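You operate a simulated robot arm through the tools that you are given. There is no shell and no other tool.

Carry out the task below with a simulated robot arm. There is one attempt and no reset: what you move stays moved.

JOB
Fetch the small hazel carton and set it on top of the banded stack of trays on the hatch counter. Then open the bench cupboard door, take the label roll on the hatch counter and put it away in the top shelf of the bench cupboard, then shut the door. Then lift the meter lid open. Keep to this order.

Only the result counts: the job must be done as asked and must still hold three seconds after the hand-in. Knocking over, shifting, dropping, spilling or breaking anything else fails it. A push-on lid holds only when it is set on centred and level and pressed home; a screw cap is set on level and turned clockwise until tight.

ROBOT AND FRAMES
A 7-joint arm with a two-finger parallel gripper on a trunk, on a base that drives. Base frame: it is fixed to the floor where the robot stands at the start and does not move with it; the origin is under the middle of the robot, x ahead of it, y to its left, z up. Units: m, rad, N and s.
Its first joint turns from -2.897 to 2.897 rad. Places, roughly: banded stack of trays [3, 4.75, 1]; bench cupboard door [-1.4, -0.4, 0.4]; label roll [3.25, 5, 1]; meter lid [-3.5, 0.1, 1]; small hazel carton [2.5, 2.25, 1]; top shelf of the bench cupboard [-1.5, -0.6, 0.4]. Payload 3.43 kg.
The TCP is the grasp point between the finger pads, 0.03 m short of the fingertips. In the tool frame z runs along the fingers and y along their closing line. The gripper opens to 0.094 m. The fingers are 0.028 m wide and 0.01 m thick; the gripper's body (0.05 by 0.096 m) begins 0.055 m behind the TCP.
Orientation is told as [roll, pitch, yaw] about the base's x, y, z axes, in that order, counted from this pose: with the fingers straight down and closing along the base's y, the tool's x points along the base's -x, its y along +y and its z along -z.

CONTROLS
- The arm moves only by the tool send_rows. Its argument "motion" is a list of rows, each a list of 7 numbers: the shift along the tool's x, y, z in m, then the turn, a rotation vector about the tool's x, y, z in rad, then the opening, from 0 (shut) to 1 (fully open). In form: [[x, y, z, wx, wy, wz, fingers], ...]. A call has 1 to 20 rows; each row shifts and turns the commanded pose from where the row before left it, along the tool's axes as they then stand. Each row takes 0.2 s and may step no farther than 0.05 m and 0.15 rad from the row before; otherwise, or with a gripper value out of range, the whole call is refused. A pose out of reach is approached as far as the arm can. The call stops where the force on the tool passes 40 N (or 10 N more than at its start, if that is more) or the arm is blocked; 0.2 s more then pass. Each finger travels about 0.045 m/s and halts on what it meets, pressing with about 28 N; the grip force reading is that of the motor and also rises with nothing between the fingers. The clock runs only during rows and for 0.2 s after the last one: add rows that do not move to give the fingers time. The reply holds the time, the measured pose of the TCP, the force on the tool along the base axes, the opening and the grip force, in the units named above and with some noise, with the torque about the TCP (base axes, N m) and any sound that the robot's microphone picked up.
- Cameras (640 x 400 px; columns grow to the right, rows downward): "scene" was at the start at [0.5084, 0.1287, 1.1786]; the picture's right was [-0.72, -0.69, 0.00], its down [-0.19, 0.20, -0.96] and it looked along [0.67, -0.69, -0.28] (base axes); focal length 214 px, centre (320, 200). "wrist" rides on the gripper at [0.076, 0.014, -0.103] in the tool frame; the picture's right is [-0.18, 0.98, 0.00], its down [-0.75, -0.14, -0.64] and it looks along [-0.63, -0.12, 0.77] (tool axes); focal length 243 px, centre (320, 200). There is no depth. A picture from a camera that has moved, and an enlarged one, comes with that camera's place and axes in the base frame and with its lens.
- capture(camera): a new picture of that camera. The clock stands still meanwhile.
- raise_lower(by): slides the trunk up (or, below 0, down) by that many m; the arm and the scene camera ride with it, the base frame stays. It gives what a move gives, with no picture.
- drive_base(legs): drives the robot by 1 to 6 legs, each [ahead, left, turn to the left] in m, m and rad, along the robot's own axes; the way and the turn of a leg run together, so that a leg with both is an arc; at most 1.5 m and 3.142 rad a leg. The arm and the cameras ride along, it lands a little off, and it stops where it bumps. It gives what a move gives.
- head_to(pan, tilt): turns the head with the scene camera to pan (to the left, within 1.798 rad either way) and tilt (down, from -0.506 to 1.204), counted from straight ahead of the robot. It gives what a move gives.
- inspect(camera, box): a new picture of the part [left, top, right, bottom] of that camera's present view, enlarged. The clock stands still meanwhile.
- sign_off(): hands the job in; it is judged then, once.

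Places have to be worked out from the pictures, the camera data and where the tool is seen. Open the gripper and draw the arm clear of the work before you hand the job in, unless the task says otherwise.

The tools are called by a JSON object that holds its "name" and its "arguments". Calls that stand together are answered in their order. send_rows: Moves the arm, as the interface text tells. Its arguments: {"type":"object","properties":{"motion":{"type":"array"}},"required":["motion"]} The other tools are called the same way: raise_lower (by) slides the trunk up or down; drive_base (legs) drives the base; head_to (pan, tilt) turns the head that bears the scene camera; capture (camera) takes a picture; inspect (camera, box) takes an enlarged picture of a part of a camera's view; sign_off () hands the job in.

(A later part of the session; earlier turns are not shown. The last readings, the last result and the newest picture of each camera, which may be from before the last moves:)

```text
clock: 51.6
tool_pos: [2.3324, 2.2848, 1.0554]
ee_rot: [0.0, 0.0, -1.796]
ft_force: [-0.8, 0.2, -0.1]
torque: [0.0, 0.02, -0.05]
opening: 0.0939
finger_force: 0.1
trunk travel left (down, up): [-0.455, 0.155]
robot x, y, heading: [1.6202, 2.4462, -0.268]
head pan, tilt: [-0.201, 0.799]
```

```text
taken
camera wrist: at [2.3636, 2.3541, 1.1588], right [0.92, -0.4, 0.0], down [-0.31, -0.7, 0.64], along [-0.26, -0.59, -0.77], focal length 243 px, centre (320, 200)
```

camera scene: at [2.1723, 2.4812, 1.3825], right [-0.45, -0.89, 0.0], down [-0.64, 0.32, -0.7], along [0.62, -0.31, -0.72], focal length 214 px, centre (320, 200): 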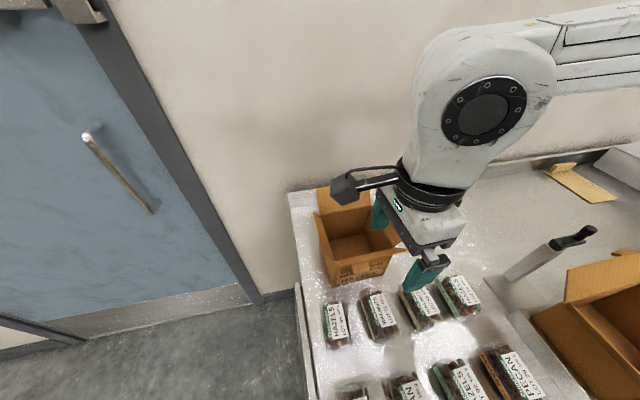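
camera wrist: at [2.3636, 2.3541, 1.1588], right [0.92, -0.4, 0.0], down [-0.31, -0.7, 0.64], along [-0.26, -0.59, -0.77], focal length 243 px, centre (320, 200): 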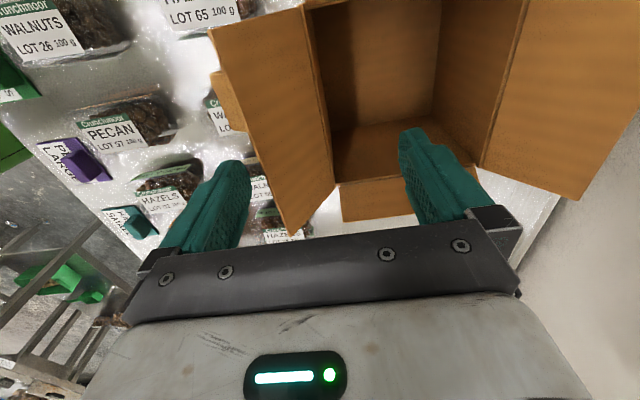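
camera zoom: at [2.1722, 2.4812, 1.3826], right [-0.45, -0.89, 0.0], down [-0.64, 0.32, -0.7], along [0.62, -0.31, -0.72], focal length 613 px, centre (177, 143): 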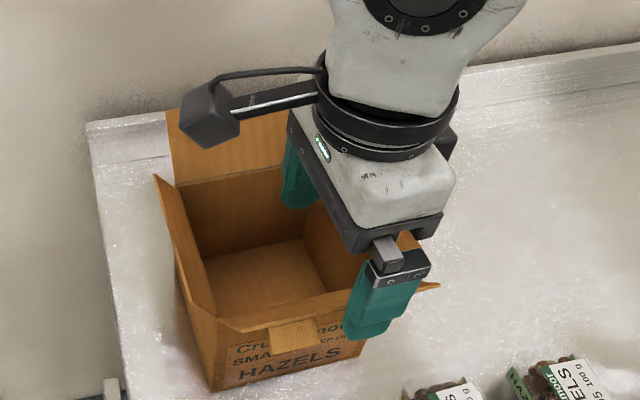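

The flap is inside the open fingers with about 1 cm clearance. I descend the remaining 0.066 m.

{"name": "send_rows", "arguments": {"motion": [[0, 0, 0.022, 0, 0, 0, 1], [0, 0, 0.022, 0, 0, 0, 1], [0, 0.003, 0.022, 0, 0, 0, 1]]}}

{"name": "inspect", "arguments": {"camera": "scene", "box": [290, 150, 450, 290]}}

{"name": "capture", "arguments": {"camera": "wrist"}}

```text
clock: 52.4
tool_pos: [2.3351, 2.2838, 0.9905]
ee_rot: [0.0, -0.001, -1.798]
ft_force: [-0.8, 0.6, -0.1]
torque: [0.0, -0.01, 0.02]
opening: 0.094
finger_force: 0.0
trunk travel left (down, up): [-0.455, 0.155]
robot x, y, heading: [1.6196, 2.4484, -0.27]
head pan, tilt: [-0.201, 0.799]
```

```text
2.86 times, centred on (370, 220) of scene
camera zoom: at [2.1721, 2.4812, 1.3826], right [-0.45, -0.89, 0.0], down [-0.64, 0.32, -0.7], along [0.62, -0.31, -0.72], focal length 613 px, centre (177, 143)
```

zoom: 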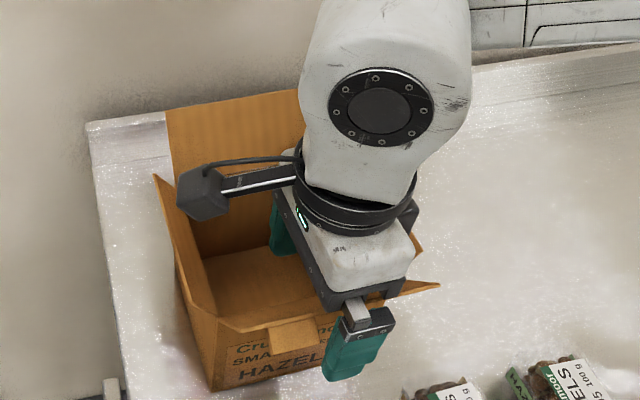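

```text
taken
camera wrist: at [2.3662, 2.354, 1.0935], right [0.92, -0.4, 0.0], down [-0.31, -0.7, 0.64], along [-0.26, -0.59, -0.77], focal length 243 px, centre (320, 200)
```

wrist: 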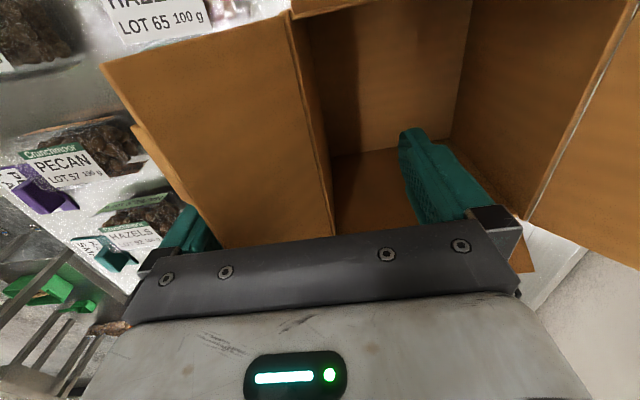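

The wall and flap are between the fingers now. I close.

{"name": "send_rows", "arguments": {"motion": [[0, 0, 0, 0, 0, 0, 0.6], [0, 0, 0, 0, 0, 0, 0.4], [0, 0, 0, 0, 0, 0, 0.2], [0, 0, 0, 0, 0, 0, 0.1], [0, 0, 0, 0, 0, 0, 0], [0, 0, 0, 0, 0, 0, 0], [0, 0, 0, 0, 0, 0, 0]]}}

{"name": "inspect", "arguments": {"camera": "scene", "box": [290, 150, 450, 290]}}

{"name": "capture", "arguments": {"camera": "wrist"}}

```text
clock: 54.0
tool_pos: [2.3357, 2.2832, 0.9904]
ee_rot: [0.0, -0.001, -1.797]
ft_force: [0.5, -0.5, 1.5]
torque: [0.0, -0.04, 0.0]
opening: 0.0069
finger_force: 28.1
trunk travel left (down, up): [-0.455, 0.155]
robot x, y, heading: [1.619, 2.4455, -0.272]
head pan, tilt: [-0.201, 0.799]
```

```text
2.86 times, centred on (370, 220) of scene
camera zoom: at [2.1722, 2.4812, 1.3826], right [-0.45, -0.89, 0.0], down [-0.64, 0.32, -0.7], along [0.62, -0.31, -0.72], focal length 613 px, centre (177, 143)
```

zoom: 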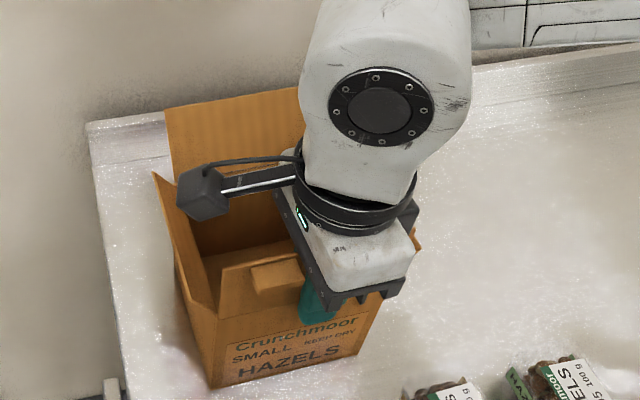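

```text
taken
camera wrist: at [2.3662, 2.3541, 1.0937], right [0.92, -0.4, 0.0], down [-0.31, -0.7, 0.64], along [-0.26, -0.59, -0.77], focal length 243 px, centre (320, 200)
```

wrist: 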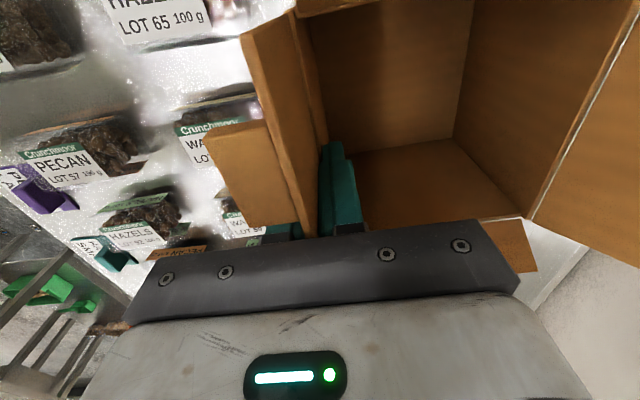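

Flap and wall are clamped straight. I lift 0.06 m and check that the carton stays level.

{"name": "send_rows", "arguments": {"motion": [[0, 0, -0.01, 0, 0, 0, 0], [0, 0, -0.015, 0, 0, 0, 0], [0, 0, -0.015, 0, 0, 0, 0], [0, 0, -0.02, 0, 0, 0, 0], [0, 0, 0, 0, 0, 0, 0]]}}

{"name": "capture", "arguments": {"camera": "scene"}}

{"name": "capture", "arguments": {"camera": "wrist"}}

```text
clock: 55.2
tool_pos: [2.3353, 2.2822, 1.0498]
ee_rot: [0.001, 0.001, -1.796]
ft_force: [0.6, 0.1, -1.7]
torque: [0.03, 0.03, 0.0]
opening: 0.0066
finger_force: 27.8
trunk travel left (down, up): [-0.455, 0.155]
robot x, y, heading: [1.6232, 2.4476, -0.265]
head pan, tilt: [-0.201, 0.799]
```

```text
taken
camera scene: at [2.1722, 2.4813, 1.3826], right [-0.45, -0.89, 0.0], down [-0.64, 0.32, -0.7], along [0.62, -0.31, -0.72], focal length 214 px, centre (320, 200)
```

scene: 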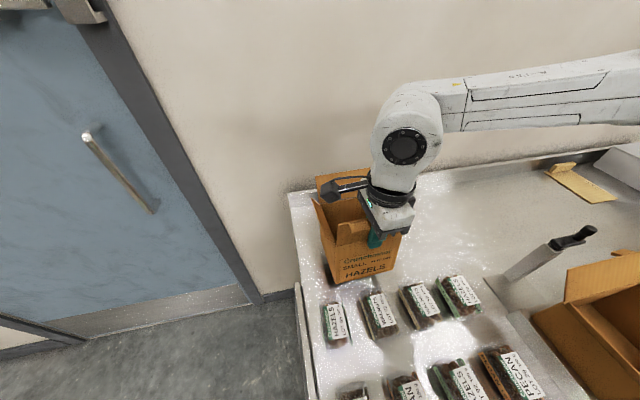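

```text
taken
camera wrist: at [2.3658, 2.3536, 1.1532], right [0.92, -0.4, 0.0], down [-0.31, -0.7, 0.64], along [-0.26, -0.59, -0.77], focal length 243 px, centre (320, 200)
```

wrist: 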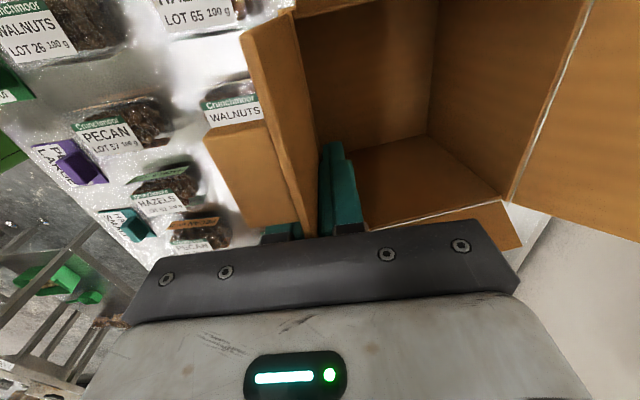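

It hangs almost level. I enlarge to quantify the tilt.

{"name": "inspect", "arguments": {"camera": "scene", "box": [290, 150, 450, 290]}}

```text
2.86 times, centred on (370, 220) of scene
camera zoom: at [2.1722, 2.4813, 1.3826], right [-0.45, -0.89, 0.0], down [-0.64, 0.32, -0.7], along [0.62, -0.31, -0.72], focal length 613 px, centre (177, 143)
```

zoom: 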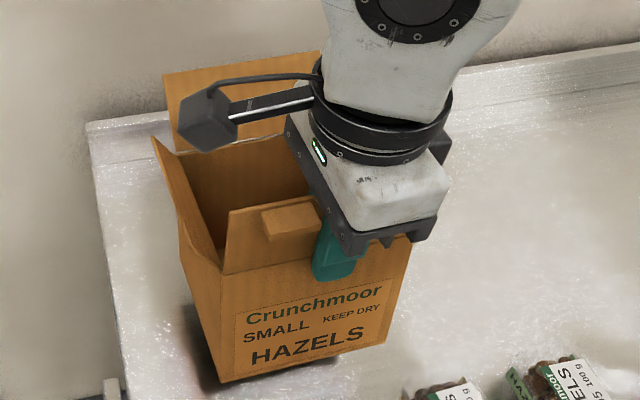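

Tilt is only a few degrees. I retract and raise the carton, then drive back and left along the wall towards the hatch counter.

{"name": "send_rows", "arguments": {"motion": [[0, 0, -0.03, 0, 0, 0, 0], [0, 0, -0.03, 0, 0, 0, 0], [0, -0.02, -0.03, 0, 0, 0, 0], [0, -0.03, -0.03, 0, 0, 0, 0], [0, -0.03, -0.02, 0, 0, 0, 0]]}}

{"name": "drive_base", "arguments": {"legs": [[-0.25, 0, 0], [0, 1.3, 0]]}}

{"name": "head_to", "arguments": {"pan": 0.3, "tilt": 0.4}}

{"name": "capture", "arguments": {"camera": "scene"}}

{"name": "capture", "arguments": {"camera": "wrist"}}

```text
clock: 56.4
tool_pos: [2.2567, 2.3024, 1.1902]
ee_rot: [0.001, 0.0, -1.794]
ft_force: [-0.1, 0.0, -0.7]
torque: [0.03, 0.06, 0.03]
opening: 0.0067
finger_force: 28.2
trunk travel left (down, up): [-0.455, 0.155]
robot x, y, heading: [1.623, 2.444, -0.267]
head pan, tilt: [-0.201, 0.799]
```

```text
clock: 64.3
tool_pos: [2.3538, 3.6104, 1.1916]
ee_rot: [-0.001, 0.001, -1.795]
ft_force: [-0.6, -0.2, -1.2]
torque: [0.0, 0.05, -0.01]
opening: 0.0067
finger_force: 27.8
trunk travel left (down, up): [-0.455, 0.155]
robot x, y, heading: [1.7192, 3.7525, -0.267]
head pan, tilt: [-0.201, 0.799]
```

```text
clock: 65.3
tool_pos: [2.3548, 3.6107, 1.1916]
ee_rot: [-0.001, 0.0, -1.793]
ft_force: [0.5, -0.7, -1.9]
torque: [0.02, 0.03, 0.0]
opening: 0.0068
finger_force: 28.0
trunk travel left (down, up): [-0.455, 0.155]
robot x, y, heading: [1.7194, 3.7593, -0.265]
head pan, tilt: [0.3, 0.4]
```

```text
taken
camera scene: at [2.2902, 3.83, 1.4176], right [0.03, -1.0, 0.0], down [-0.39, -0.01, -0.92], along [0.92, 0.03, -0.39], focal length 214 px, centre (320, 200)
```

scene: 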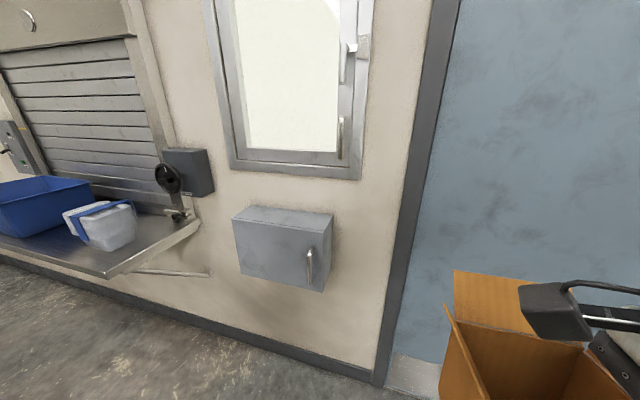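

```text
taken
camera wrist: at [2.3857, 3.6812, 1.2933], right [0.92, -0.4, 0.0], down [-0.31, -0.7, 0.64], along [-0.26, -0.59, -0.77], focal length 243 px, centre (320, 200)
```

wrist: 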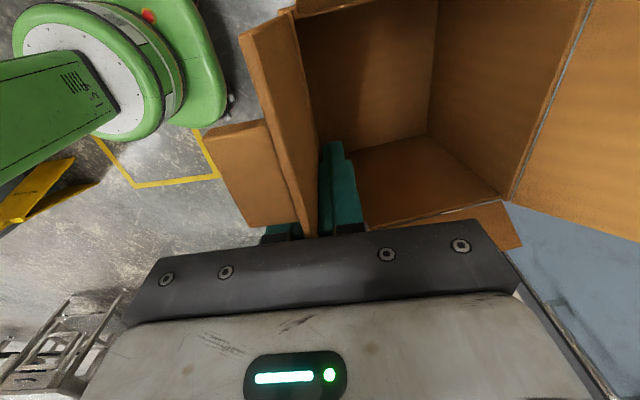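

The stack of clear trays with a blue band is on the hatch counter at left. I drive 1.2 m left and look.

{"name": "drive_base", "arguments": {"legs": [[0, 1.2, 0]]}}

{"name": "head_to", "arguments": {"pan": -0.05, "tilt": 0.5}}

{"name": "capture", "arguments": {"camera": "scene"}}

```text
clock: 71.3
tool_pos: [2.6731, 4.7665, 1.1912]
ee_rot: [-0.002, 0.0, -1.802]
ft_force: [0.9, -0.7, -0.6]
torque: [0.0, 0.06, -0.03]
opening: 0.0066
finger_force: 28.5
trunk travel left (down, up): [-0.455, 0.155]
robot x, y, heading: [2.0401, 4.9136, -0.261]
head pan, tilt: [0.3, 0.4]
```

```text
clock: 72.2
tool_pos: [2.6753, 4.7667, 1.1898]
ee_rot: [0.001, 0.0, -1.801]
ft_force: [-0.2, 0.5, -1.9]
torque: [0.04, 0.08, -0.01]
opening: 0.0067
finger_force: 27.9
trunk travel left (down, up): [-0.455, 0.155]
robot x, y, heading: [2.0377, 4.9121, -0.272]
head pan, tilt: [-0.051, 0.499]
```

```text
taken
camera scene: at [2.605, 4.9539, 1.4085], right [-0.32, -0.95, 0.0], down [-0.45, 0.15, -0.88], along [0.83, -0.28, -0.48], focal length 214 px, centre (320, 200)
```

scene: 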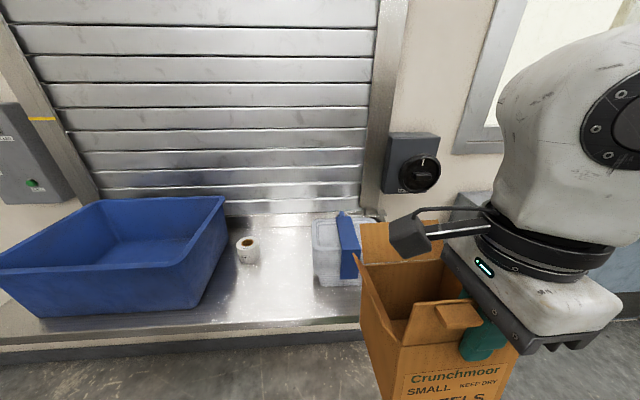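

The label roll stands on the counter right of the blue bin; the tray stack is partly hidden by the carton. I shift the carton 0.2 m right and up to get a clear view.

{"name": "send_rows", "arguments": {"motion": [[-0.045, 0, -0.015, 0, 0, 0, 0], [-0.045, 0, -0.015, 0, 0, 0, 0], [-0.045, 0, -0.015, 0, 0, 0, 0], [-0.045, 0, -0.015, 0, 0, 0, 0], [-0.045, 0, 0, 0, 0, 0, 0]]}}

{"name": "capture", "arguments": {"camera": "scene"}}

{"name": "inspect", "arguments": {"camera": "scene", "box": [220, 180, 400, 300]}}

```text
clock: 73.4
tool_pos: [2.6232, 4.5466, 1.2507]
ee_rot: [0.001, 0.001, -1.8]
ft_force: [-0.1, -0.6, -0.8]
torque: [0.02, 0.05, 0.02]
opening: 0.0067
finger_force: 27.8
trunk travel left (down, up): [-0.455, 0.155]
robot x, y, heading: [2.0366, 4.9132, -0.276]
head pan, tilt: [-0.051, 0.499]
```

```text
taken
camera scene: at [2.6049, 4.9541, 1.4085], right [-0.32, -0.95, 0.0], down [-0.45, 0.15, -0.88], along [0.83, -0.28, -0.48], focal length 214 px, centre (320, 200)
```

scene: 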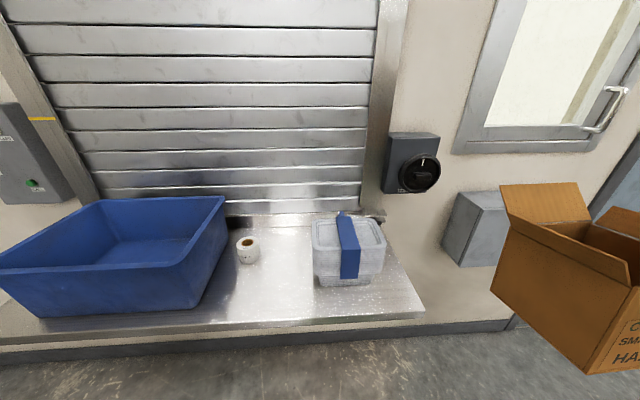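

```text
3.33 times, centred on (310, 240) of scene
camera zoom: at [2.6049, 4.9541, 1.4085], right [-0.32, -0.95, 0.0], down [-0.45, 0.15, -0.88], along [0.83, -0.28, -0.48], focal length 715 px, centre (353, 67)
```

zoom: 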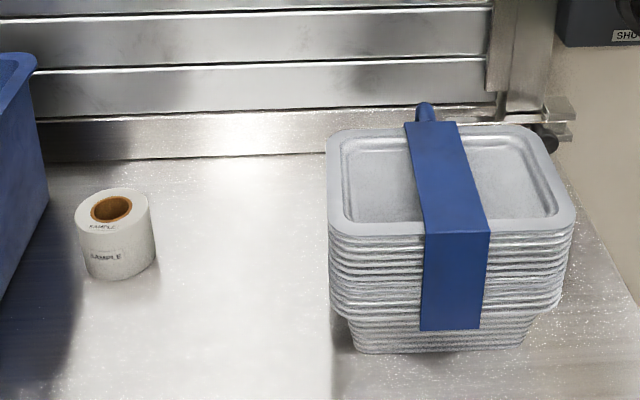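

I see the tray stack (about 0.19 × 0.14 m top with a blue band). To get its height I raise the trunk 0.12 m and take the same view for parallax.

{"name": "raise_lower", "arguments": {"by": 0.12}}

{"name": "inspect", "arguments": {"camera": "scene", "box": [220, 220, 400, 340]}}

```text
clock: 74.9
tool_pos: [2.6225, 4.5458, 1.3702]
ee_rot: [-0.001, 0.0, -1.801]
ft_force: [0.1, -0.7, -1.5]
torque: [0.04, 0.03, 0.01]
opening: 0.0068
finger_force: 27.9
trunk travel left (down, up): [-0.575, 0.035]
robot x, y, heading: [2.0409, 4.9153, -0.272]
head pan, tilt: [-0.051, 0.499]
```

```text
3.33 times, centred on (310, 280) of scene
camera zoom: at [2.6049, 4.9537, 1.5285], right [-0.32, -0.95, 0.0], down [-0.45, 0.15, -0.88], along [0.83, -0.28, -0.48], focal length 715 px, centre (353, -67)
```

zoom: 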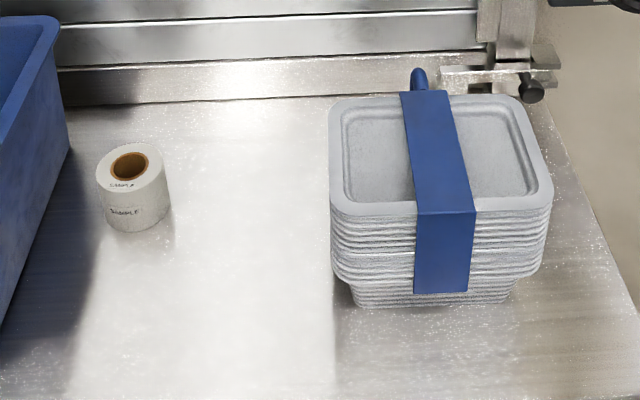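

Parallax gives counter z ≈ 0.905 and stack top z ≈ 1.05, centre ≈ (3.03, 4.735). I zoom in on the stack top to check the band's knot at the back.

{"name": "inspect", "arguments": {"camera": "scene", "box": [305, 235, 385, 310]}}

```text
5.33 times, centred on (345, 272) of scene
camera zoom: at [2.6049, 4.9537, 1.5285], right [-0.32, -0.95, 0.0], down [-0.45, 0.15, -0.88], along [0.83, -0.28, -0.48], focal length 1144 px, centre (187, -187)
```

zoom: 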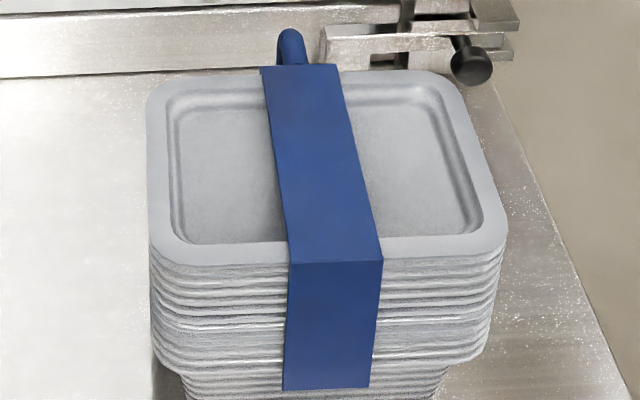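

The loop of the band protrudes backward, not above the top. I level the carton (tilt correction), align yaw with the stack, and shift it left in line with the stack before driving closer.

{"name": "send_rows", "arguments": {"motion": [[0.02, 0, 0, -0.07, 0, 0.02, 0], [0.03, 0, 0, -0.06, 0, 0.016, 0], [0.048, 0, 0, 0, 0, 0, 0], [0.048, 0, 0, 0, 0, 0, 0], [0.048, 0, 0, 0, 0, 0, 0], [0.048, 0, 0, 0, 0, 0, 0], [0.043, 0, 0, 0, 0, 0, 0]]}}

{"name": "capture", "arguments": {"camera": "scene"}}

{"name": "capture", "arguments": {"camera": "wrist"}}

```text
clock: 76.5
tool_pos: [2.697, 4.8219, 1.3711]
ee_rot: [0.13, 0.002, -1.838]
ft_force: [0.5, -0.3, -1.4]
torque: [0.01, 0.1, -0.01]
opening: 0.0067
finger_force: 27.9
trunk travel left (down, up): [-0.575, 0.035]
robot x, y, heading: [2.0354, 4.9137, -0.271]
head pan, tilt: [-0.051, 0.499]
```

```text
taken
camera scene: at [2.605, 4.9535, 1.5285], right [-0.32, -0.95, 0.0], down [-0.45, 0.15, -0.88], along [0.83, -0.28, -0.48], focal length 214 px, centre (320, 200)
```

scene: 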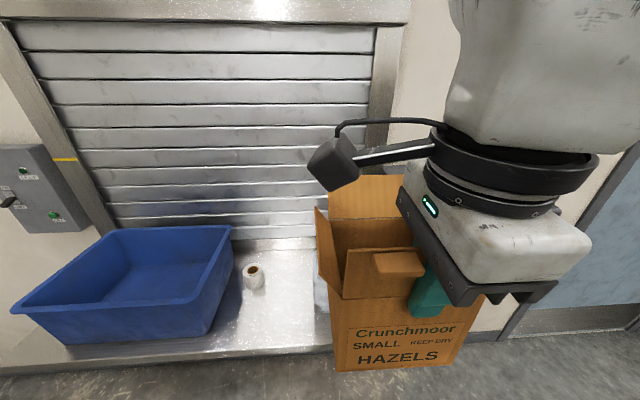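

```text
taken
camera wrist: at [2.7184, 4.8944, 1.4753], right [0.89, -0.44, 0.13], down [-0.41, -0.67, 0.62], along [-0.18, -0.6, -0.78], focal length 243 px, centre (320, 200)
```

wrist: 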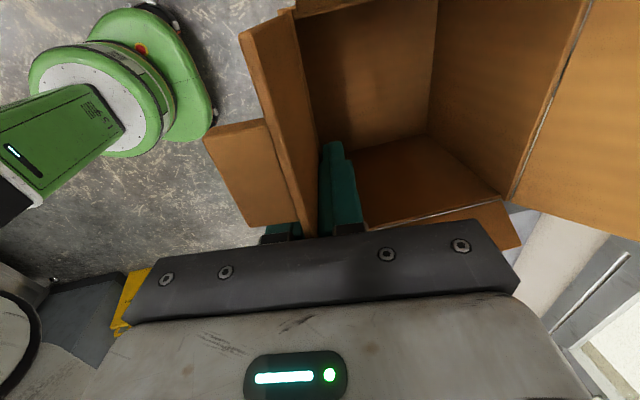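

The carton looks level. I drive 0.25 m ahead to bring it above the stack.

{"name": "drive_base", "arguments": {"legs": [[0.24, 0, 0]]}}

{"name": "head_to", "arguments": {"pan": -0.45, "tilt": 0.75}}

{"name": "capture", "arguments": {"camera": "scene"}}

```text
clock: 78.2
tool_pos: [2.9286, 4.7568, 1.3707]
ee_rot: [0.13, 0.003, -1.837]
ft_force: [-0.1, 0.0, -1.3]
torque: [0.01, 0.07, -0.01]
opening: 0.0066
finger_force: 28.0
trunk travel left (down, up): [-0.575, 0.035]
robot x, y, heading: [2.2672, 4.8501, -0.277]
head pan, tilt: [-0.051, 0.499]
```

```text
clock: 79.1
tool_pos: [2.9272, 4.7575, 1.3717]
ee_rot: [0.128, 0.005, -1.837]
ft_force: [0.1, -0.1, -0.7]
torque: [0.02, 0.07, 0.01]
opening: 0.0068
finger_force: 28.3
trunk travel left (down, up): [-0.575, 0.035]
robot x, y, heading: [2.2676, 4.8495, -0.275]
head pan, tilt: [-0.45, 0.75]
```

```text
taken
camera scene: at [2.8117, 4.8632, 1.5066], right [-0.66, -0.75, 0.0], down [-0.51, 0.45, -0.73], along [0.55, -0.48, -0.68], focal length 214 px, centre (320, 200)
```

scene: 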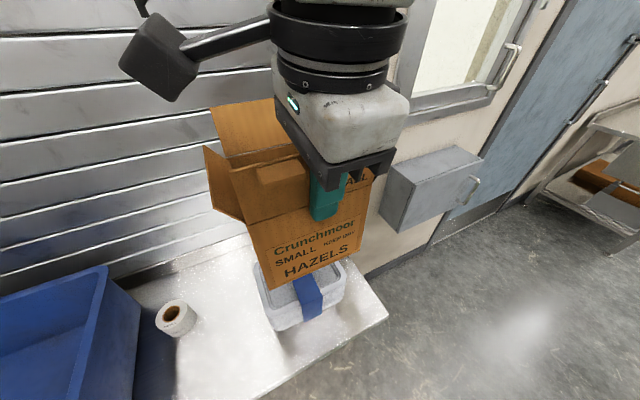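

The view shows the carton above and slightly in front of the stack. I shift 0.04 m forward, trim the tilt, and lower 0.12 m to hover about 3 cm above.

{"name": "send_rows", "arguments": {"motion": [[0.004, 0.0197, 0.0032, -0.03, 0, 0, 0], [0.004, 0.0197, 0.0032, 0, 0, 0, 0], [0, -0.0048, 0.0296, 0, 0, 0, 0], [0, -0.0048, 0.0296, 0, 0, 0, 0], [0, -0.0048, 0.0296, 0, 0, 0, 0], [0, -0.0048, 0.0296, 0, 0, 0, 0]]}}

{"name": "capture", "arguments": {"camera": "scene"}}

{"name": "inspect", "arguments": {"camera": "scene", "box": [200, 160, 400, 340]}}

```text
clock: 80.5
tool_pos: [2.9683, 4.7559, 1.2509]
ee_rot: [0.162, 0.004, -1.838]
ft_force: [-0.3, 0.8, -0.8]
torque: [-0.04, 0.12, 0.01]
opening: 0.0065
finger_force: 28.1
trunk travel left (down, up): [-0.575, 0.035]
robot x, y, heading: [2.2699, 4.8517, -0.272]
head pan, tilt: [-0.45, 0.75]
```

```text
taken
camera scene: at [2.8116, 4.8632, 1.5066], right [-0.66, -0.75, 0.0], down [-0.51, 0.45, -0.73], along [0.55, -0.48, -0.68], focal length 214 px, centre (320, 200)
```

scene: 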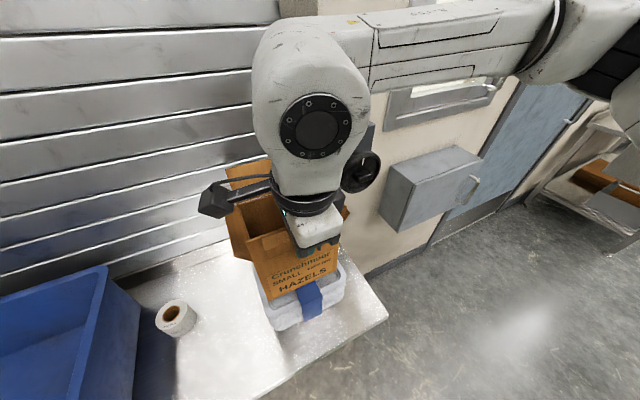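

```text
2.22 times, centred on (300, 250) of scene
camera zoom: at [2.8116, 4.8632, 1.5066], right [-0.66, -0.75, 0.0], down [-0.51, 0.45, -0.73], along [0.55, -0.48, -0.68], focal length 477 px, centre (364, 89)
```

zoom: 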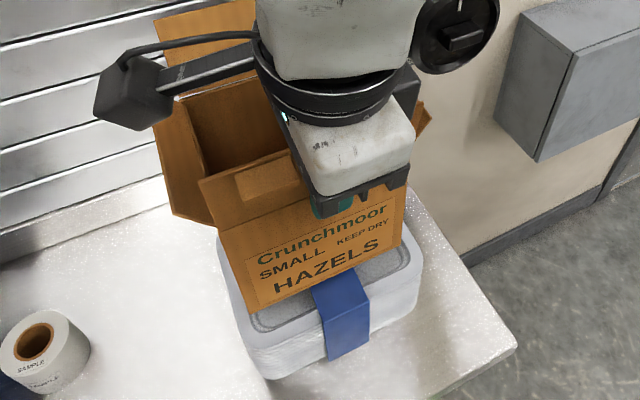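

Carton is well centred over the stack in both directions. I lower 0.042 m gently.

{"name": "send_rows", "arguments": {"motion": [[0, -0.0024, 0.0148, 0, 0, 0, 0], [0, -0.0024, 0.0148, 0, 0, 0, 0], [0, -0.0019, 0.0119, 0, 0, 0, 0], [0, 0, 0, 0, 0, 0, 0]]}}

{"name": "inspect", "arguments": {"camera": "scene", "box": [200, 160, 400, 340]}}

```text
clock: 81.5
tool_pos: [2.9672, 4.7561, 1.2088]
ee_rot: [0.16, 0.003, -1.837]
ft_force: [0.0, 0.7, -2.2]
torque: [-0.01, 0.07, 0.0]
opening: 0.0067
finger_force: 28.5
trunk travel left (down, up): [-0.575, 0.035]
robot x, y, heading: [2.2689, 4.8492, -0.275]
head pan, tilt: [-0.45, 0.75]
```

```text
2.22 times, centred on (300, 250) of scene
camera zoom: at [2.8116, 4.8632, 1.5065], right [-0.66, -0.75, 0.0], down [-0.51, 0.45, -0.73], along [0.55, -0.48, -0.68], focal length 477 px, centre (364, 89)
```

zoom: 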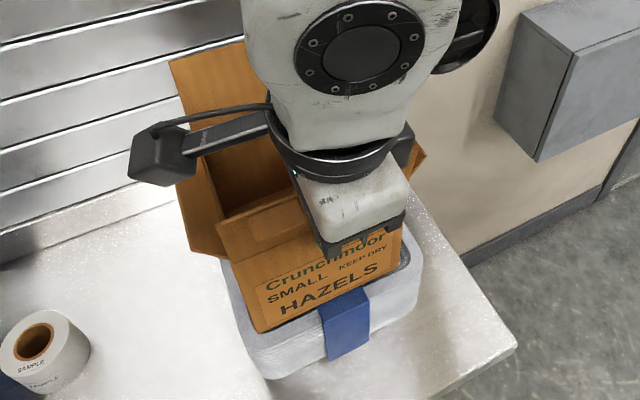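

Nearly down. I lower in 4 mm steps watching the force.

{"name": "send_rows", "arguments": {"motion": [[0, -0.0006, 0.004, 0, 0, 0, 0], [0, -0.0006, 0.004, 0, 0, 0, 0], [0, 0, 0, 0, 0, 0, 0]]}}

{"name": "send_rows", "arguments": {"motion": [[0, -0.0006, 0.004, 0, 0, 0, 0], [0, 0, 0, 0, 0, 0, 0]]}}

{"name": "inspect", "arguments": {"camera": "scene", "box": [200, 160, 400, 340]}}

```text
clock: 82.3
tool_pos: [2.9677, 4.7546, 1.2005]
ee_rot: [0.161, 0.002, -1.839]
ft_force: [-0.8, 0.0, -0.7]
torque: [0.05, 0.06, -0.01]
opening: 0.0068
finger_force: 27.9
trunk travel left (down, up): [-0.575, 0.035]
robot x, y, heading: [2.2691, 4.8495, -0.275]
head pan, tilt: [-0.45, 0.75]
```

```text
clock: 82.9
tool_pos: [2.9683, 4.7542, 1.1973]
ee_rot: [0.161, 0.002, -1.839]
ft_force: [-0.5, 0.2, 0.9]
torque: [-0.1, 0.09, -0.02]
opening: 0.0067
finger_force: 28.5
trunk travel left (down, up): [-0.575, 0.035]
robot x, y, heading: [2.2658, 4.8448, -0.273]
head pan, tilt: [-0.45, 0.75]
```

```text
2.22 times, centred on (300, 250) of scene
camera zoom: at [2.8115, 4.8632, 1.5066], right [-0.66, -0.75, 0.0], down [-0.51, 0.45, -0.73], along [0.55, -0.48, -0.68], focal length 477 px, centre (364, 89)
```

zoom: 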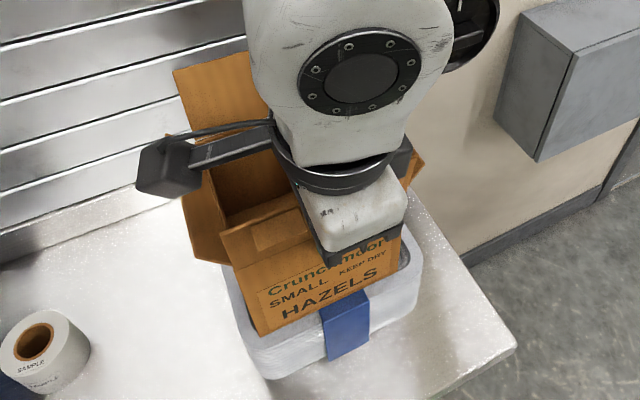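

The force reading turned (about 2 N supported), so the carton is resting on the stack. I open the fingers.

{"name": "send_rows", "arguments": {"motion": [[0, 0, 0, 0, 0, 0, 0.2], [0, 0, 0, 0, 0, 0, 0.4], [0, 0, 0, 0, 0, 0, 0.6], [0, 0, 0, 0, 0, 0, 0.8], [0, 0, 0, 0, 0, 0, 1], [0, 0, 0, 0, 0, 0, 1], [0, 0, 0, 0, 0, 0, 1]]}}

{"name": "inspect", "arguments": {"camera": "scene", "box": [200, 160, 400, 340]}}

{"name": "capture", "arguments": {"camera": "wrist"}}

```text
clock: 84.5
tool_pos: [2.968, 4.7552, 1.1972]
ee_rot: [0.161, 0.005, -1.838]
ft_force: [-0.5, 0.7, 0.0]
torque: [0.02, -0.03, 0.0]
opening: 0.0938
finger_force: 0.1
trunk travel left (down, up): [-0.575, 0.035]
robot x, y, heading: [2.2705, 4.8493, -0.266]
head pan, tilt: [-0.45, 0.75]
```

```text
2.22 times, centred on (300, 250) of scene
camera zoom: at [2.8116, 4.8632, 1.5066], right [-0.66, -0.75, 0.0], down [-0.51, 0.45, -0.73], along [0.55, -0.48, -0.68], focal length 477 px, centre (364, 89)
```

zoom: 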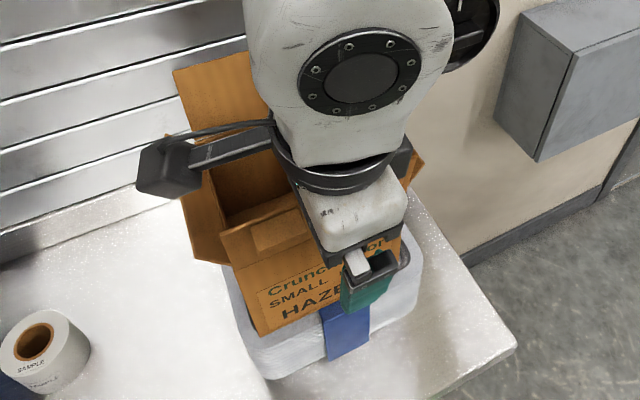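

```text
taken
camera wrist: at [2.9869, 4.8281, 1.3002], right [0.89, -0.43, 0.16], down [-0.43, -0.66, 0.61], along [-0.16, -0.61, -0.78], focal length 243 px, centre (320, 200)
```

wrist: 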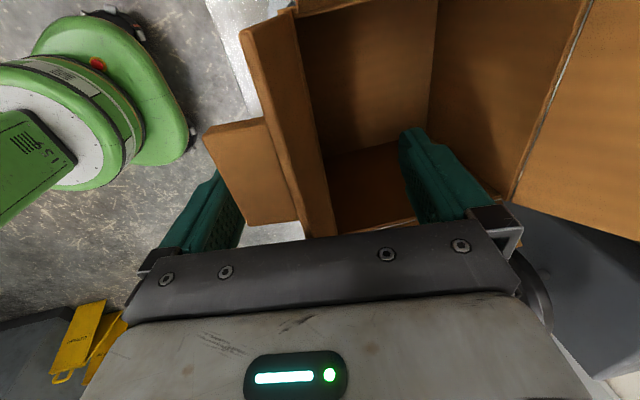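

The carton stayed put on the stack. I withdraw straight back along the fingers, away from the flap.

{"name": "send_rows", "arguments": {"motion": [[0, 0, -0.02, 0, 0, 0, 1], [0, 0, -0.03, 0, 0, 0, 1], [0, 0, -0.04, 0, 0, 0, 1], [0, 0, -0.04, 0, 0, 0, 1], [0, 0, -0.04, 0, 0, 0, 1]]}}

{"name": "capture", "arguments": {"camera": "scene"}}

{"name": "capture", "arguments": {"camera": "wrist"}}

```text
clock: 85.7
tool_pos: [2.942, 4.7604, 1.366]
ee_rot: [0.159, 0.002, -1.839]
ft_force: [-0.8, -0.1, -0.6]
torque: [0.01, -0.03, 0.02]
opening: 0.0941
finger_force: 0.1
trunk travel left (down, up): [-0.575, 0.035]
robot x, y, heading: [2.2716, 4.8469, -0.275]
head pan, tilt: [-0.45, 0.75]
```

```text
taken
camera scene: at [2.8115, 4.8633, 1.5065], right [-0.66, -0.75, 0.0], down [-0.51, 0.45, -0.73], along [0.55, -0.48, -0.68], focal length 214 px, centre (320, 200)
```

scene: 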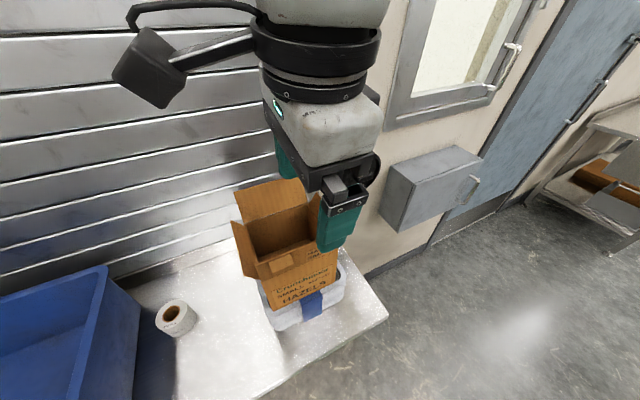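

```text
taken
camera wrist: at [2.9604, 4.8336, 1.4696], right [0.89, -0.43, 0.16], down [-0.43, -0.66, 0.61], along [-0.16, -0.61, -0.78], focal length 243 px, centre (320, 200)
```

wrist: 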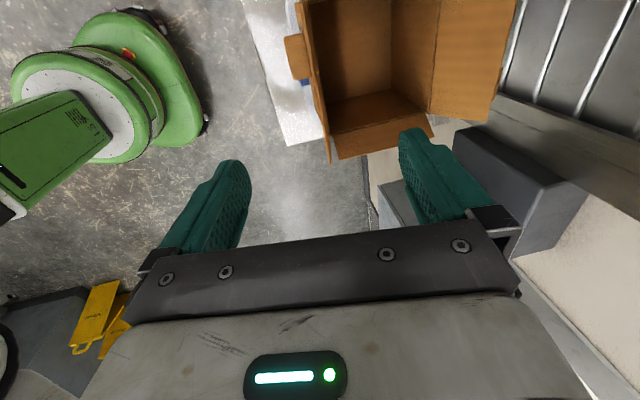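

The carton sits upright on the stack. Now to the cupboard first (the order says door, then roll). I back off from the counter and look at it once more, then survey the way.

{"name": "drive_base", "arguments": {"legs": [[-0.6, 0, 0]]}}

{"name": "head_to", "arguments": {"pan": 0.0, "tilt": 0.4}}

{"name": "capture", "arguments": {"camera": "scene"}}

{"name": "head_to", "arguments": {"pan": -1.75, "tilt": 0.3}}

{"name": "capture", "arguments": {"camera": "scene"}}

{"name": "head_to", "arguments": {"pan": 1.75, "tilt": 0.3}}

{"name": "capture", "arguments": {"camera": "scene"}}

```text
clock: 89.1
tool_pos: [2.3656, 4.9205, 1.3662]
ee_rot: [0.16, 0.003, -1.842]
ft_force: [-0.4, -0.5, -0.5]
torque: [-0.03, 0.01, -0.04]
opening: 0.094
finger_force: 0.1
trunk travel left (down, up): [-0.575, 0.035]
robot x, y, heading: [1.6968, 5.0085, -0.279]
head pan, tilt: [-0.45, 0.75]
```

```text
clock: 90.0
tool_pos: [2.3659, 4.9196, 1.3659]
ee_rot: [0.161, 0.003, -1.843]
ft_force: [0.1, 1.0, -0.5]
torque: [-0.03, -0.01, -0.04]
opening: 0.0937
finger_force: 0.1
trunk travel left (down, up): [-0.575, 0.035]
robot x, y, heading: [1.6923, 5.0098, -0.282]
head pan, tilt: [0.0, 0.4]
```

```text
taken
camera scene: at [2.2622, 5.0534, 1.5376], right [-0.27, -0.96, 0.0], down [-0.37, 0.11, -0.92], along [0.89, -0.25, -0.39], focal length 214 px, centre (320, 200)
```

scene: 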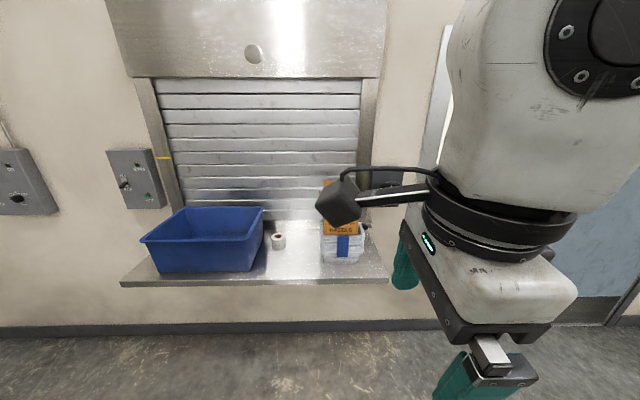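

```text
clock: 91.8
tool_pos: [2.3654, 4.9201, 1.3654]
ee_rot: [0.159, 0.003, -1.842]
ft_force: [-0.9, 0.0, -0.7]
torque: [0.0, -0.02, -0.01]
opening: 0.0941
finger_force: 0.0
trunk travel left (down, up): [-0.575, 0.035]
robot x, y, heading: [1.692, 5.0121, -0.275]
head pan, tilt: [-1.751, 0.3]
```

```text
taken
camera scene: at [2.132, 4.9951, 1.547], right [-0.9, 0.44, 0.0], down [0.13, 0.27, -0.96], along [-0.42, -0.86, -0.3], focal length 214 px, centre (320, 200)
```

scene: 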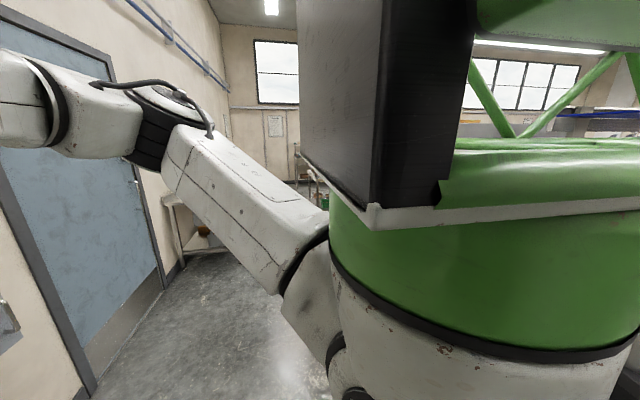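

```text
clock: 94.7
tool_pos: [2.365, 4.9194, 1.3657]
ee_rot: [0.161, 0.004, -1.84]
ft_force: [-0.1, -0.7, -0.4]
torque: [0.05, 0.03, 0.01]
opening: 0.094
finger_force: 0.1
trunk travel left (down, up): [-0.575, 0.035]
robot x, y, heading: [1.6926, 5.0105, -0.279]
head pan, tilt: [1.751, 0.3]
```

```text
taken
camera scene: at [2.1823, 5.1718, 1.547], right [1.0, -0.1, 0.0], down [-0.03, -0.29, -0.96], along [0.09, 0.95, -0.3], focal length 214 px, centre (320, 200)
```

scene: 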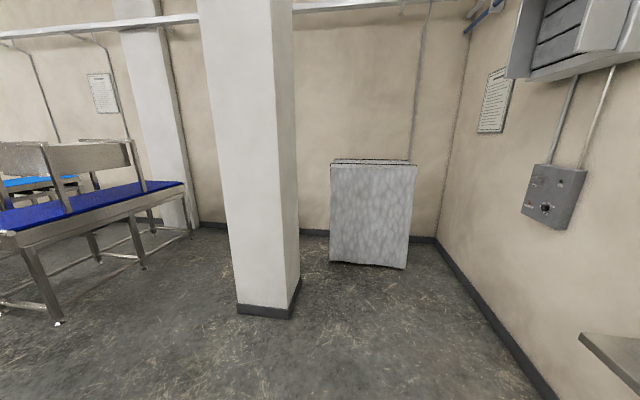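

Path back is the aisle I came through. I turn the hand back to its neutral attitude, then drive back along the aisle.

{"name": "send_rows", "arguments": {"motion": [[0, 0, 0, 0.08, 0, 0, 1], [0, 0, 0, 0.08, 0, 0, 1], [0, 0, 0, 0, 0, -0.1427, 1], [0, 0, 0, 0, 0, -0.1427, 1], [0, 0, 0, 0, 0, -0.1427, 1], [0, 0, 0, 0, 0, -0.1427, 1], [0, 0, 0, 0, 0, -0.1427, 1], [0, 0, 0, 0, 0, -0.1427, 1], [0, 0, 0, 0, 0, -0.1427, 1], [0, 0, 0, 0, 0, -0.1427, 1], [0, 0, 0, 0, 0, -0.1427, 1], [0, 0, 0, 0, 0, -0.1427, 1], [0, 0, 0, 0, 0, -0.1427, 1]]}}

{"name": "drive_base", "arguments": {"legs": [[0.34, 0, 0.012], [0, -1.5, 0], [0, -1.5, 0], [0, -1.5, 0], [0, -0.55, 0]]}}

{"name": "head_to", "arguments": {"pan": -1.2, "tilt": 0.3}}

{"name": "capture", "arguments": {"camera": "scene"}}

```text
clock: 97.5
tool_pos: [2.3662, 4.9197, 1.3644]
ee_rot: [0.001, 0.0, -0.269]
ft_force: [-0.8, 0.4, -0.4]
torque: [0.02, 0.01, -0.01]
opening: 0.0942
finger_force: 0.0
trunk travel left (down, up): [-0.575, 0.035]
robot x, y, heading: [1.6928, 5.0124, -0.277]
head pan, tilt: [1.751, 0.3]
```

```text
clock: 123.6
tool_pos: [1.4416, -0.0371, 1.3663]
ee_rot: [0.003, 0.0, -0.224]
ft_force: [-0.3, 0.1, 0.2]
torque: [0.01, -0.03, -0.01]
opening: 0.0942
finger_force: 0.2
trunk travel left (down, up): [-0.575, 0.035]
robot x, y, heading: [0.7633, 0.0211, -0.229]
head pan, tilt: [1.751, 0.3]
```

```text
clock: 126.2
tool_pos: [1.442, -0.036, 1.3648]
ee_rot: [0.003, -0.002, -0.224]
ft_force: [0.1, -0.6, -0.3]
torque: [-0.01, -0.02, 0.0]
opening: 0.094
finger_force: 0.0
trunk travel left (down, up): [-0.575, 0.035]
robot x, y, heading: [0.7655, 0.0229, -0.231]
head pan, tilt: [-1.201, 0.3]
```

```text
taken
camera scene: at [1.2552, 0.0206, 1.5469], right [-0.99, -0.14, 0.0], down [-0.04, 0.29, -0.96], along [0.13, -0.95, -0.3], focal length 214 px, centre (320, 200)
```

scene: 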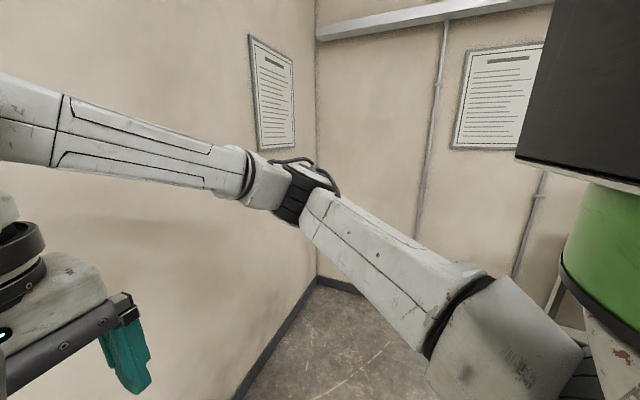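

I turn right to face the wall where the cupboard should be and look towards it.

{"name": "drive_base", "arguments": {"legs": [[-0.1, 0, 0], [0, 0, -1.606]]}}

{"name": "head_to", "arguments": {"pan": -1.1, "tilt": 0.35}}

{"name": "capture", "arguments": {"camera": "scene"}}

```text
clock: 131.2
tool_pos: [0.5787, -0.6267, 1.3659]
ee_rot: [0.003, -0.001, -1.839]
ft_force: [0.2, -0.6, 0.1]
torque: [0.01, 0.01, -0.01]
opening: 0.0943
finger_force: 0.1
trunk travel left (down, up): [-0.575, 0.035]
robot x, y, heading: [0.6716, 0.0454, -1.844]
head pan, tilt: [-1.201, 0.3]
```

```text
clock: 131.9
tool_pos: [0.5785, -0.6279, 1.3661]
ee_rot: [0.002, 0.0, -1.838]
ft_force: [0.6, -0.4, -0.6]
torque: [0.02, 0.0, 0.0]
opening: 0.094
finger_force: 0.0
trunk travel left (down, up): [-0.575, 0.035]
robot x, y, heading: [0.6671, 0.0468, -1.847]
head pan, tilt: [-1.1, 0.351]
```

```text
taken
camera scene: at [0.6463, -0.4498, 1.5422], right [-0.2, 0.98, 0.0], down [0.34, 0.07, -0.94], along [-0.92, -0.18, -0.34], focal length 214 px, centre (320, 200)
```

scene: 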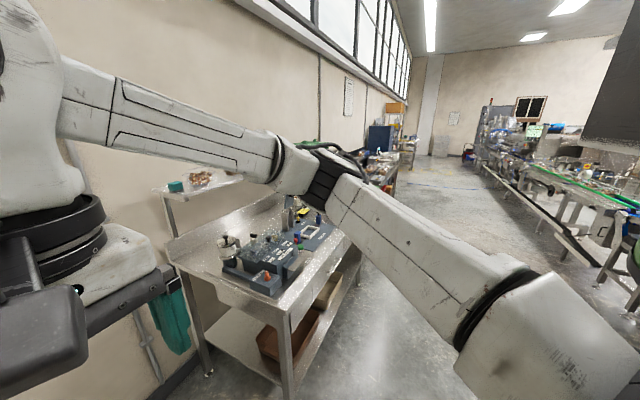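

A steel bench runs along this wall (front at about l = −0.75). I drive right along it and look for the cupboard.

{"name": "drive_base", "arguments": {"legs": [[0, -1.4, 0]]}}

{"name": "head_to", "arguments": {"pan": -0.7, "tilt": 0.6}}

{"name": "capture", "arguments": {"camera": "scene"}}

```text
clock: 138.9
tool_pos: [-0.7707, -0.2455, 1.3661]
ee_rot: [0.004, 0.0, -1.842]
ft_force: [0.6, 0.2, 0.8]
torque: [0.02, 0.0, -0.01]
opening: 0.0941
finger_force: 0.1
trunk travel left (down, up): [-0.575, 0.035]
robot x, y, heading: [-0.6826, 0.4253, -1.847]
head pan, tilt: [-1.1, 0.351]
```

```text
clock: 139.8
tool_pos: [-0.7712, -0.2455, 1.3663]
ee_rot: [0.004, -0.001, -1.843]
ft_force: [-1.0, 0.2, 0.3]
torque: [-0.01, 0.02, 0.02]
opening: 0.0937
finger_force: 0.1
trunk travel left (down, up): [-0.575, 0.035]
robot x, y, heading: [-0.6804, 0.4295, -1.849]
head pan, tilt: [-0.7, 0.6]
```

```text
taken
camera scene: at [-0.6854, -0.1, 1.5195], right [-0.56, 0.83, 0.0], down [0.47, 0.32, -0.83], along [-0.68, -0.46, -0.56], focal length 214 px, centre (320, 200)
```

scene: 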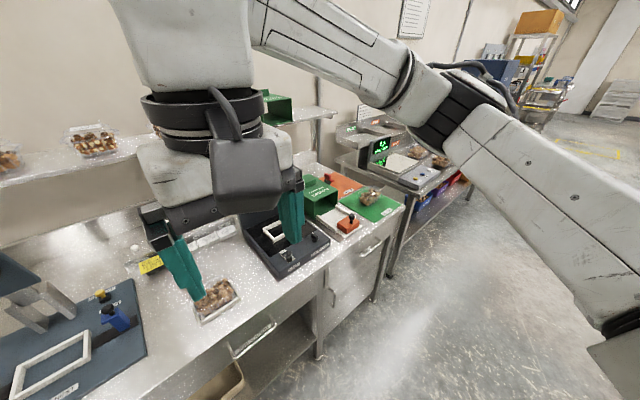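

I can see a cupboard door beneath the far part of the bench. I enlarge it.

{"name": "inspect", "arguments": {"camera": "scene", "box": [280, 180, 440, 370]}}

{"name": "inspect", "arguments": {"camera": "scene", "box": [300, 60, 500, 220]}}

```text
2.11 times, centred on (360, 275) of scene
camera zoom: at [-0.6854, -0.1, 1.5195], right [-0.56, 0.83, 0.0], down [0.47, 0.32, -0.83], along [-0.68, -0.46, -0.56], focal length 452 px, centre (236, 42)
```

zoom: 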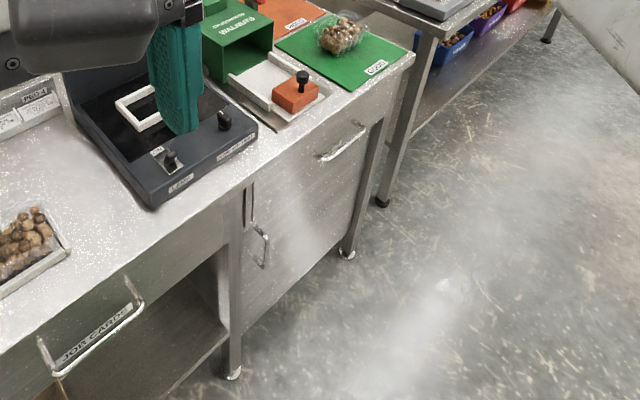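

```text
2.50 times, centred on (400, 140) of scene
camera zoom: at [-0.6854, -0.1, 1.5195], right [-0.56, 0.83, 0.0], down [0.47, 0.32, -0.83], along [-0.68, -0.46, -0.56], focal length 536 px, centre (120, 350)
```

zoom: 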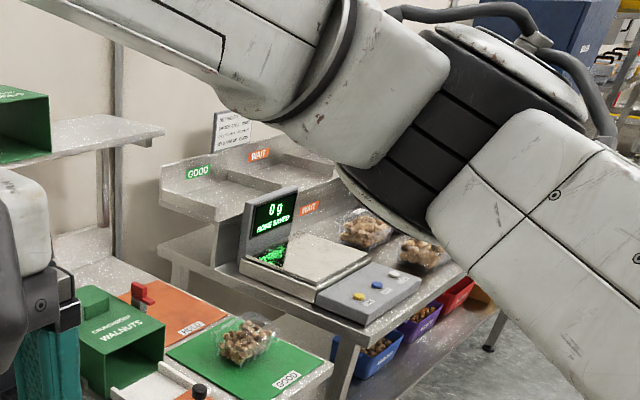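

I drive farther right to face the cupboard squarely.

{"name": "drive_base", "arguments": {"legs": [[-0.25, -0.6, 0]]}}

{"name": "raise_lower", "arguments": {"by": -0.3}}

{"name": "head_to", "arguments": {"pan": 0.0, "tilt": 0.75}}

{"name": "capture", "arguments": {"camera": "scene"}}

```text
clock: 143.4
tool_pos: [-1.2787, 0.1589, 1.3656]
ee_rot: [0.004, -0.002, -1.838]
ft_force: [-0.1, -0.4, 0.7]
torque: [0.0, -0.02, 0.02]
opening: 0.094
finger_force: 0.1
trunk travel left (down, up): [-0.575, 0.035]
robot x, y, heading: [-1.19, 0.8298, -1.843]
head pan, tilt: [-0.7, 0.6]
```

```text
clock: 146.4
tool_pos: [-1.2793, 0.1579, 1.065]
ee_rot: [0.003, 0.001, -1.836]
ft_force: [0.0, 0.5, -0.7]
torque: [0.02, 0.0, -0.01]
opening: 0.094
finger_force: 0.0
trunk travel left (down, up): [-0.275, 0.335]
robot x, y, heading: [-1.1933, 0.8331, -1.843]
head pan, tilt: [-0.7, 0.6]
```

```text
clock: 147.4
tool_pos: [-1.2779, 0.159, 1.0654]
ee_rot: [0.004, 0.0, -1.838]
ft_force: [-0.3, -1.4, 1.6]
torque: [-0.01, -0.02, 0.01]
opening: 0.094
finger_force: 0.0
trunk travel left (down, up): [-0.275, 0.335]
robot x, y, heading: [-1.1906, 0.8323, -1.843]
head pan, tilt: [0.0, 0.75]
```

```text
taken
camera scene: at [-1.143, 0.2737, 1.2066], right [-0.96, 0.27, 0.0], down [0.18, 0.66, -0.73], along [-0.2, -0.7, -0.68], focal length 214 px, centre (320, 200)
```

scene: 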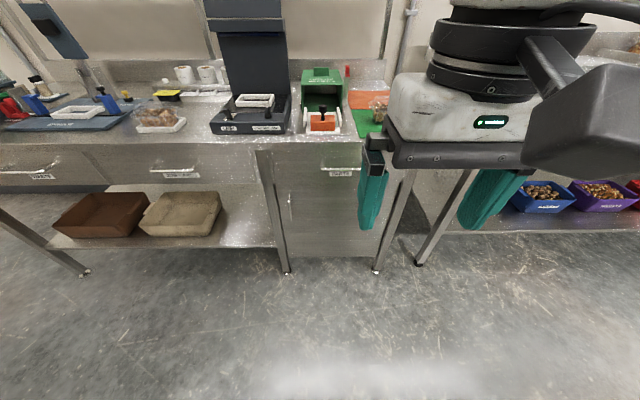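

The cupboard is between the two legs in the middle, with a drawer above. I enlarge it.

{"name": "inspect", "arguments": {"camera": "scene", "box": [240, 130, 420, 280]}}

```text
2.67 times, centred on (330, 205) of scene
camera zoom: at [-1.143, 0.2737, 1.2066], right [-0.96, 0.27, 0.0], down [0.18, 0.66, -0.73], along [-0.2, -0.7, -0.68], focal length 572 px, centre (293, 187)
```

zoom: 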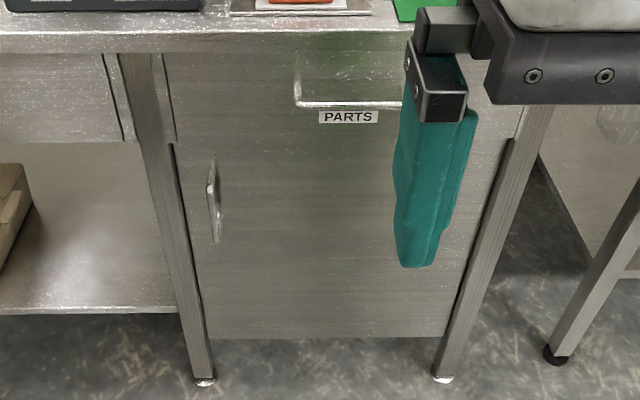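

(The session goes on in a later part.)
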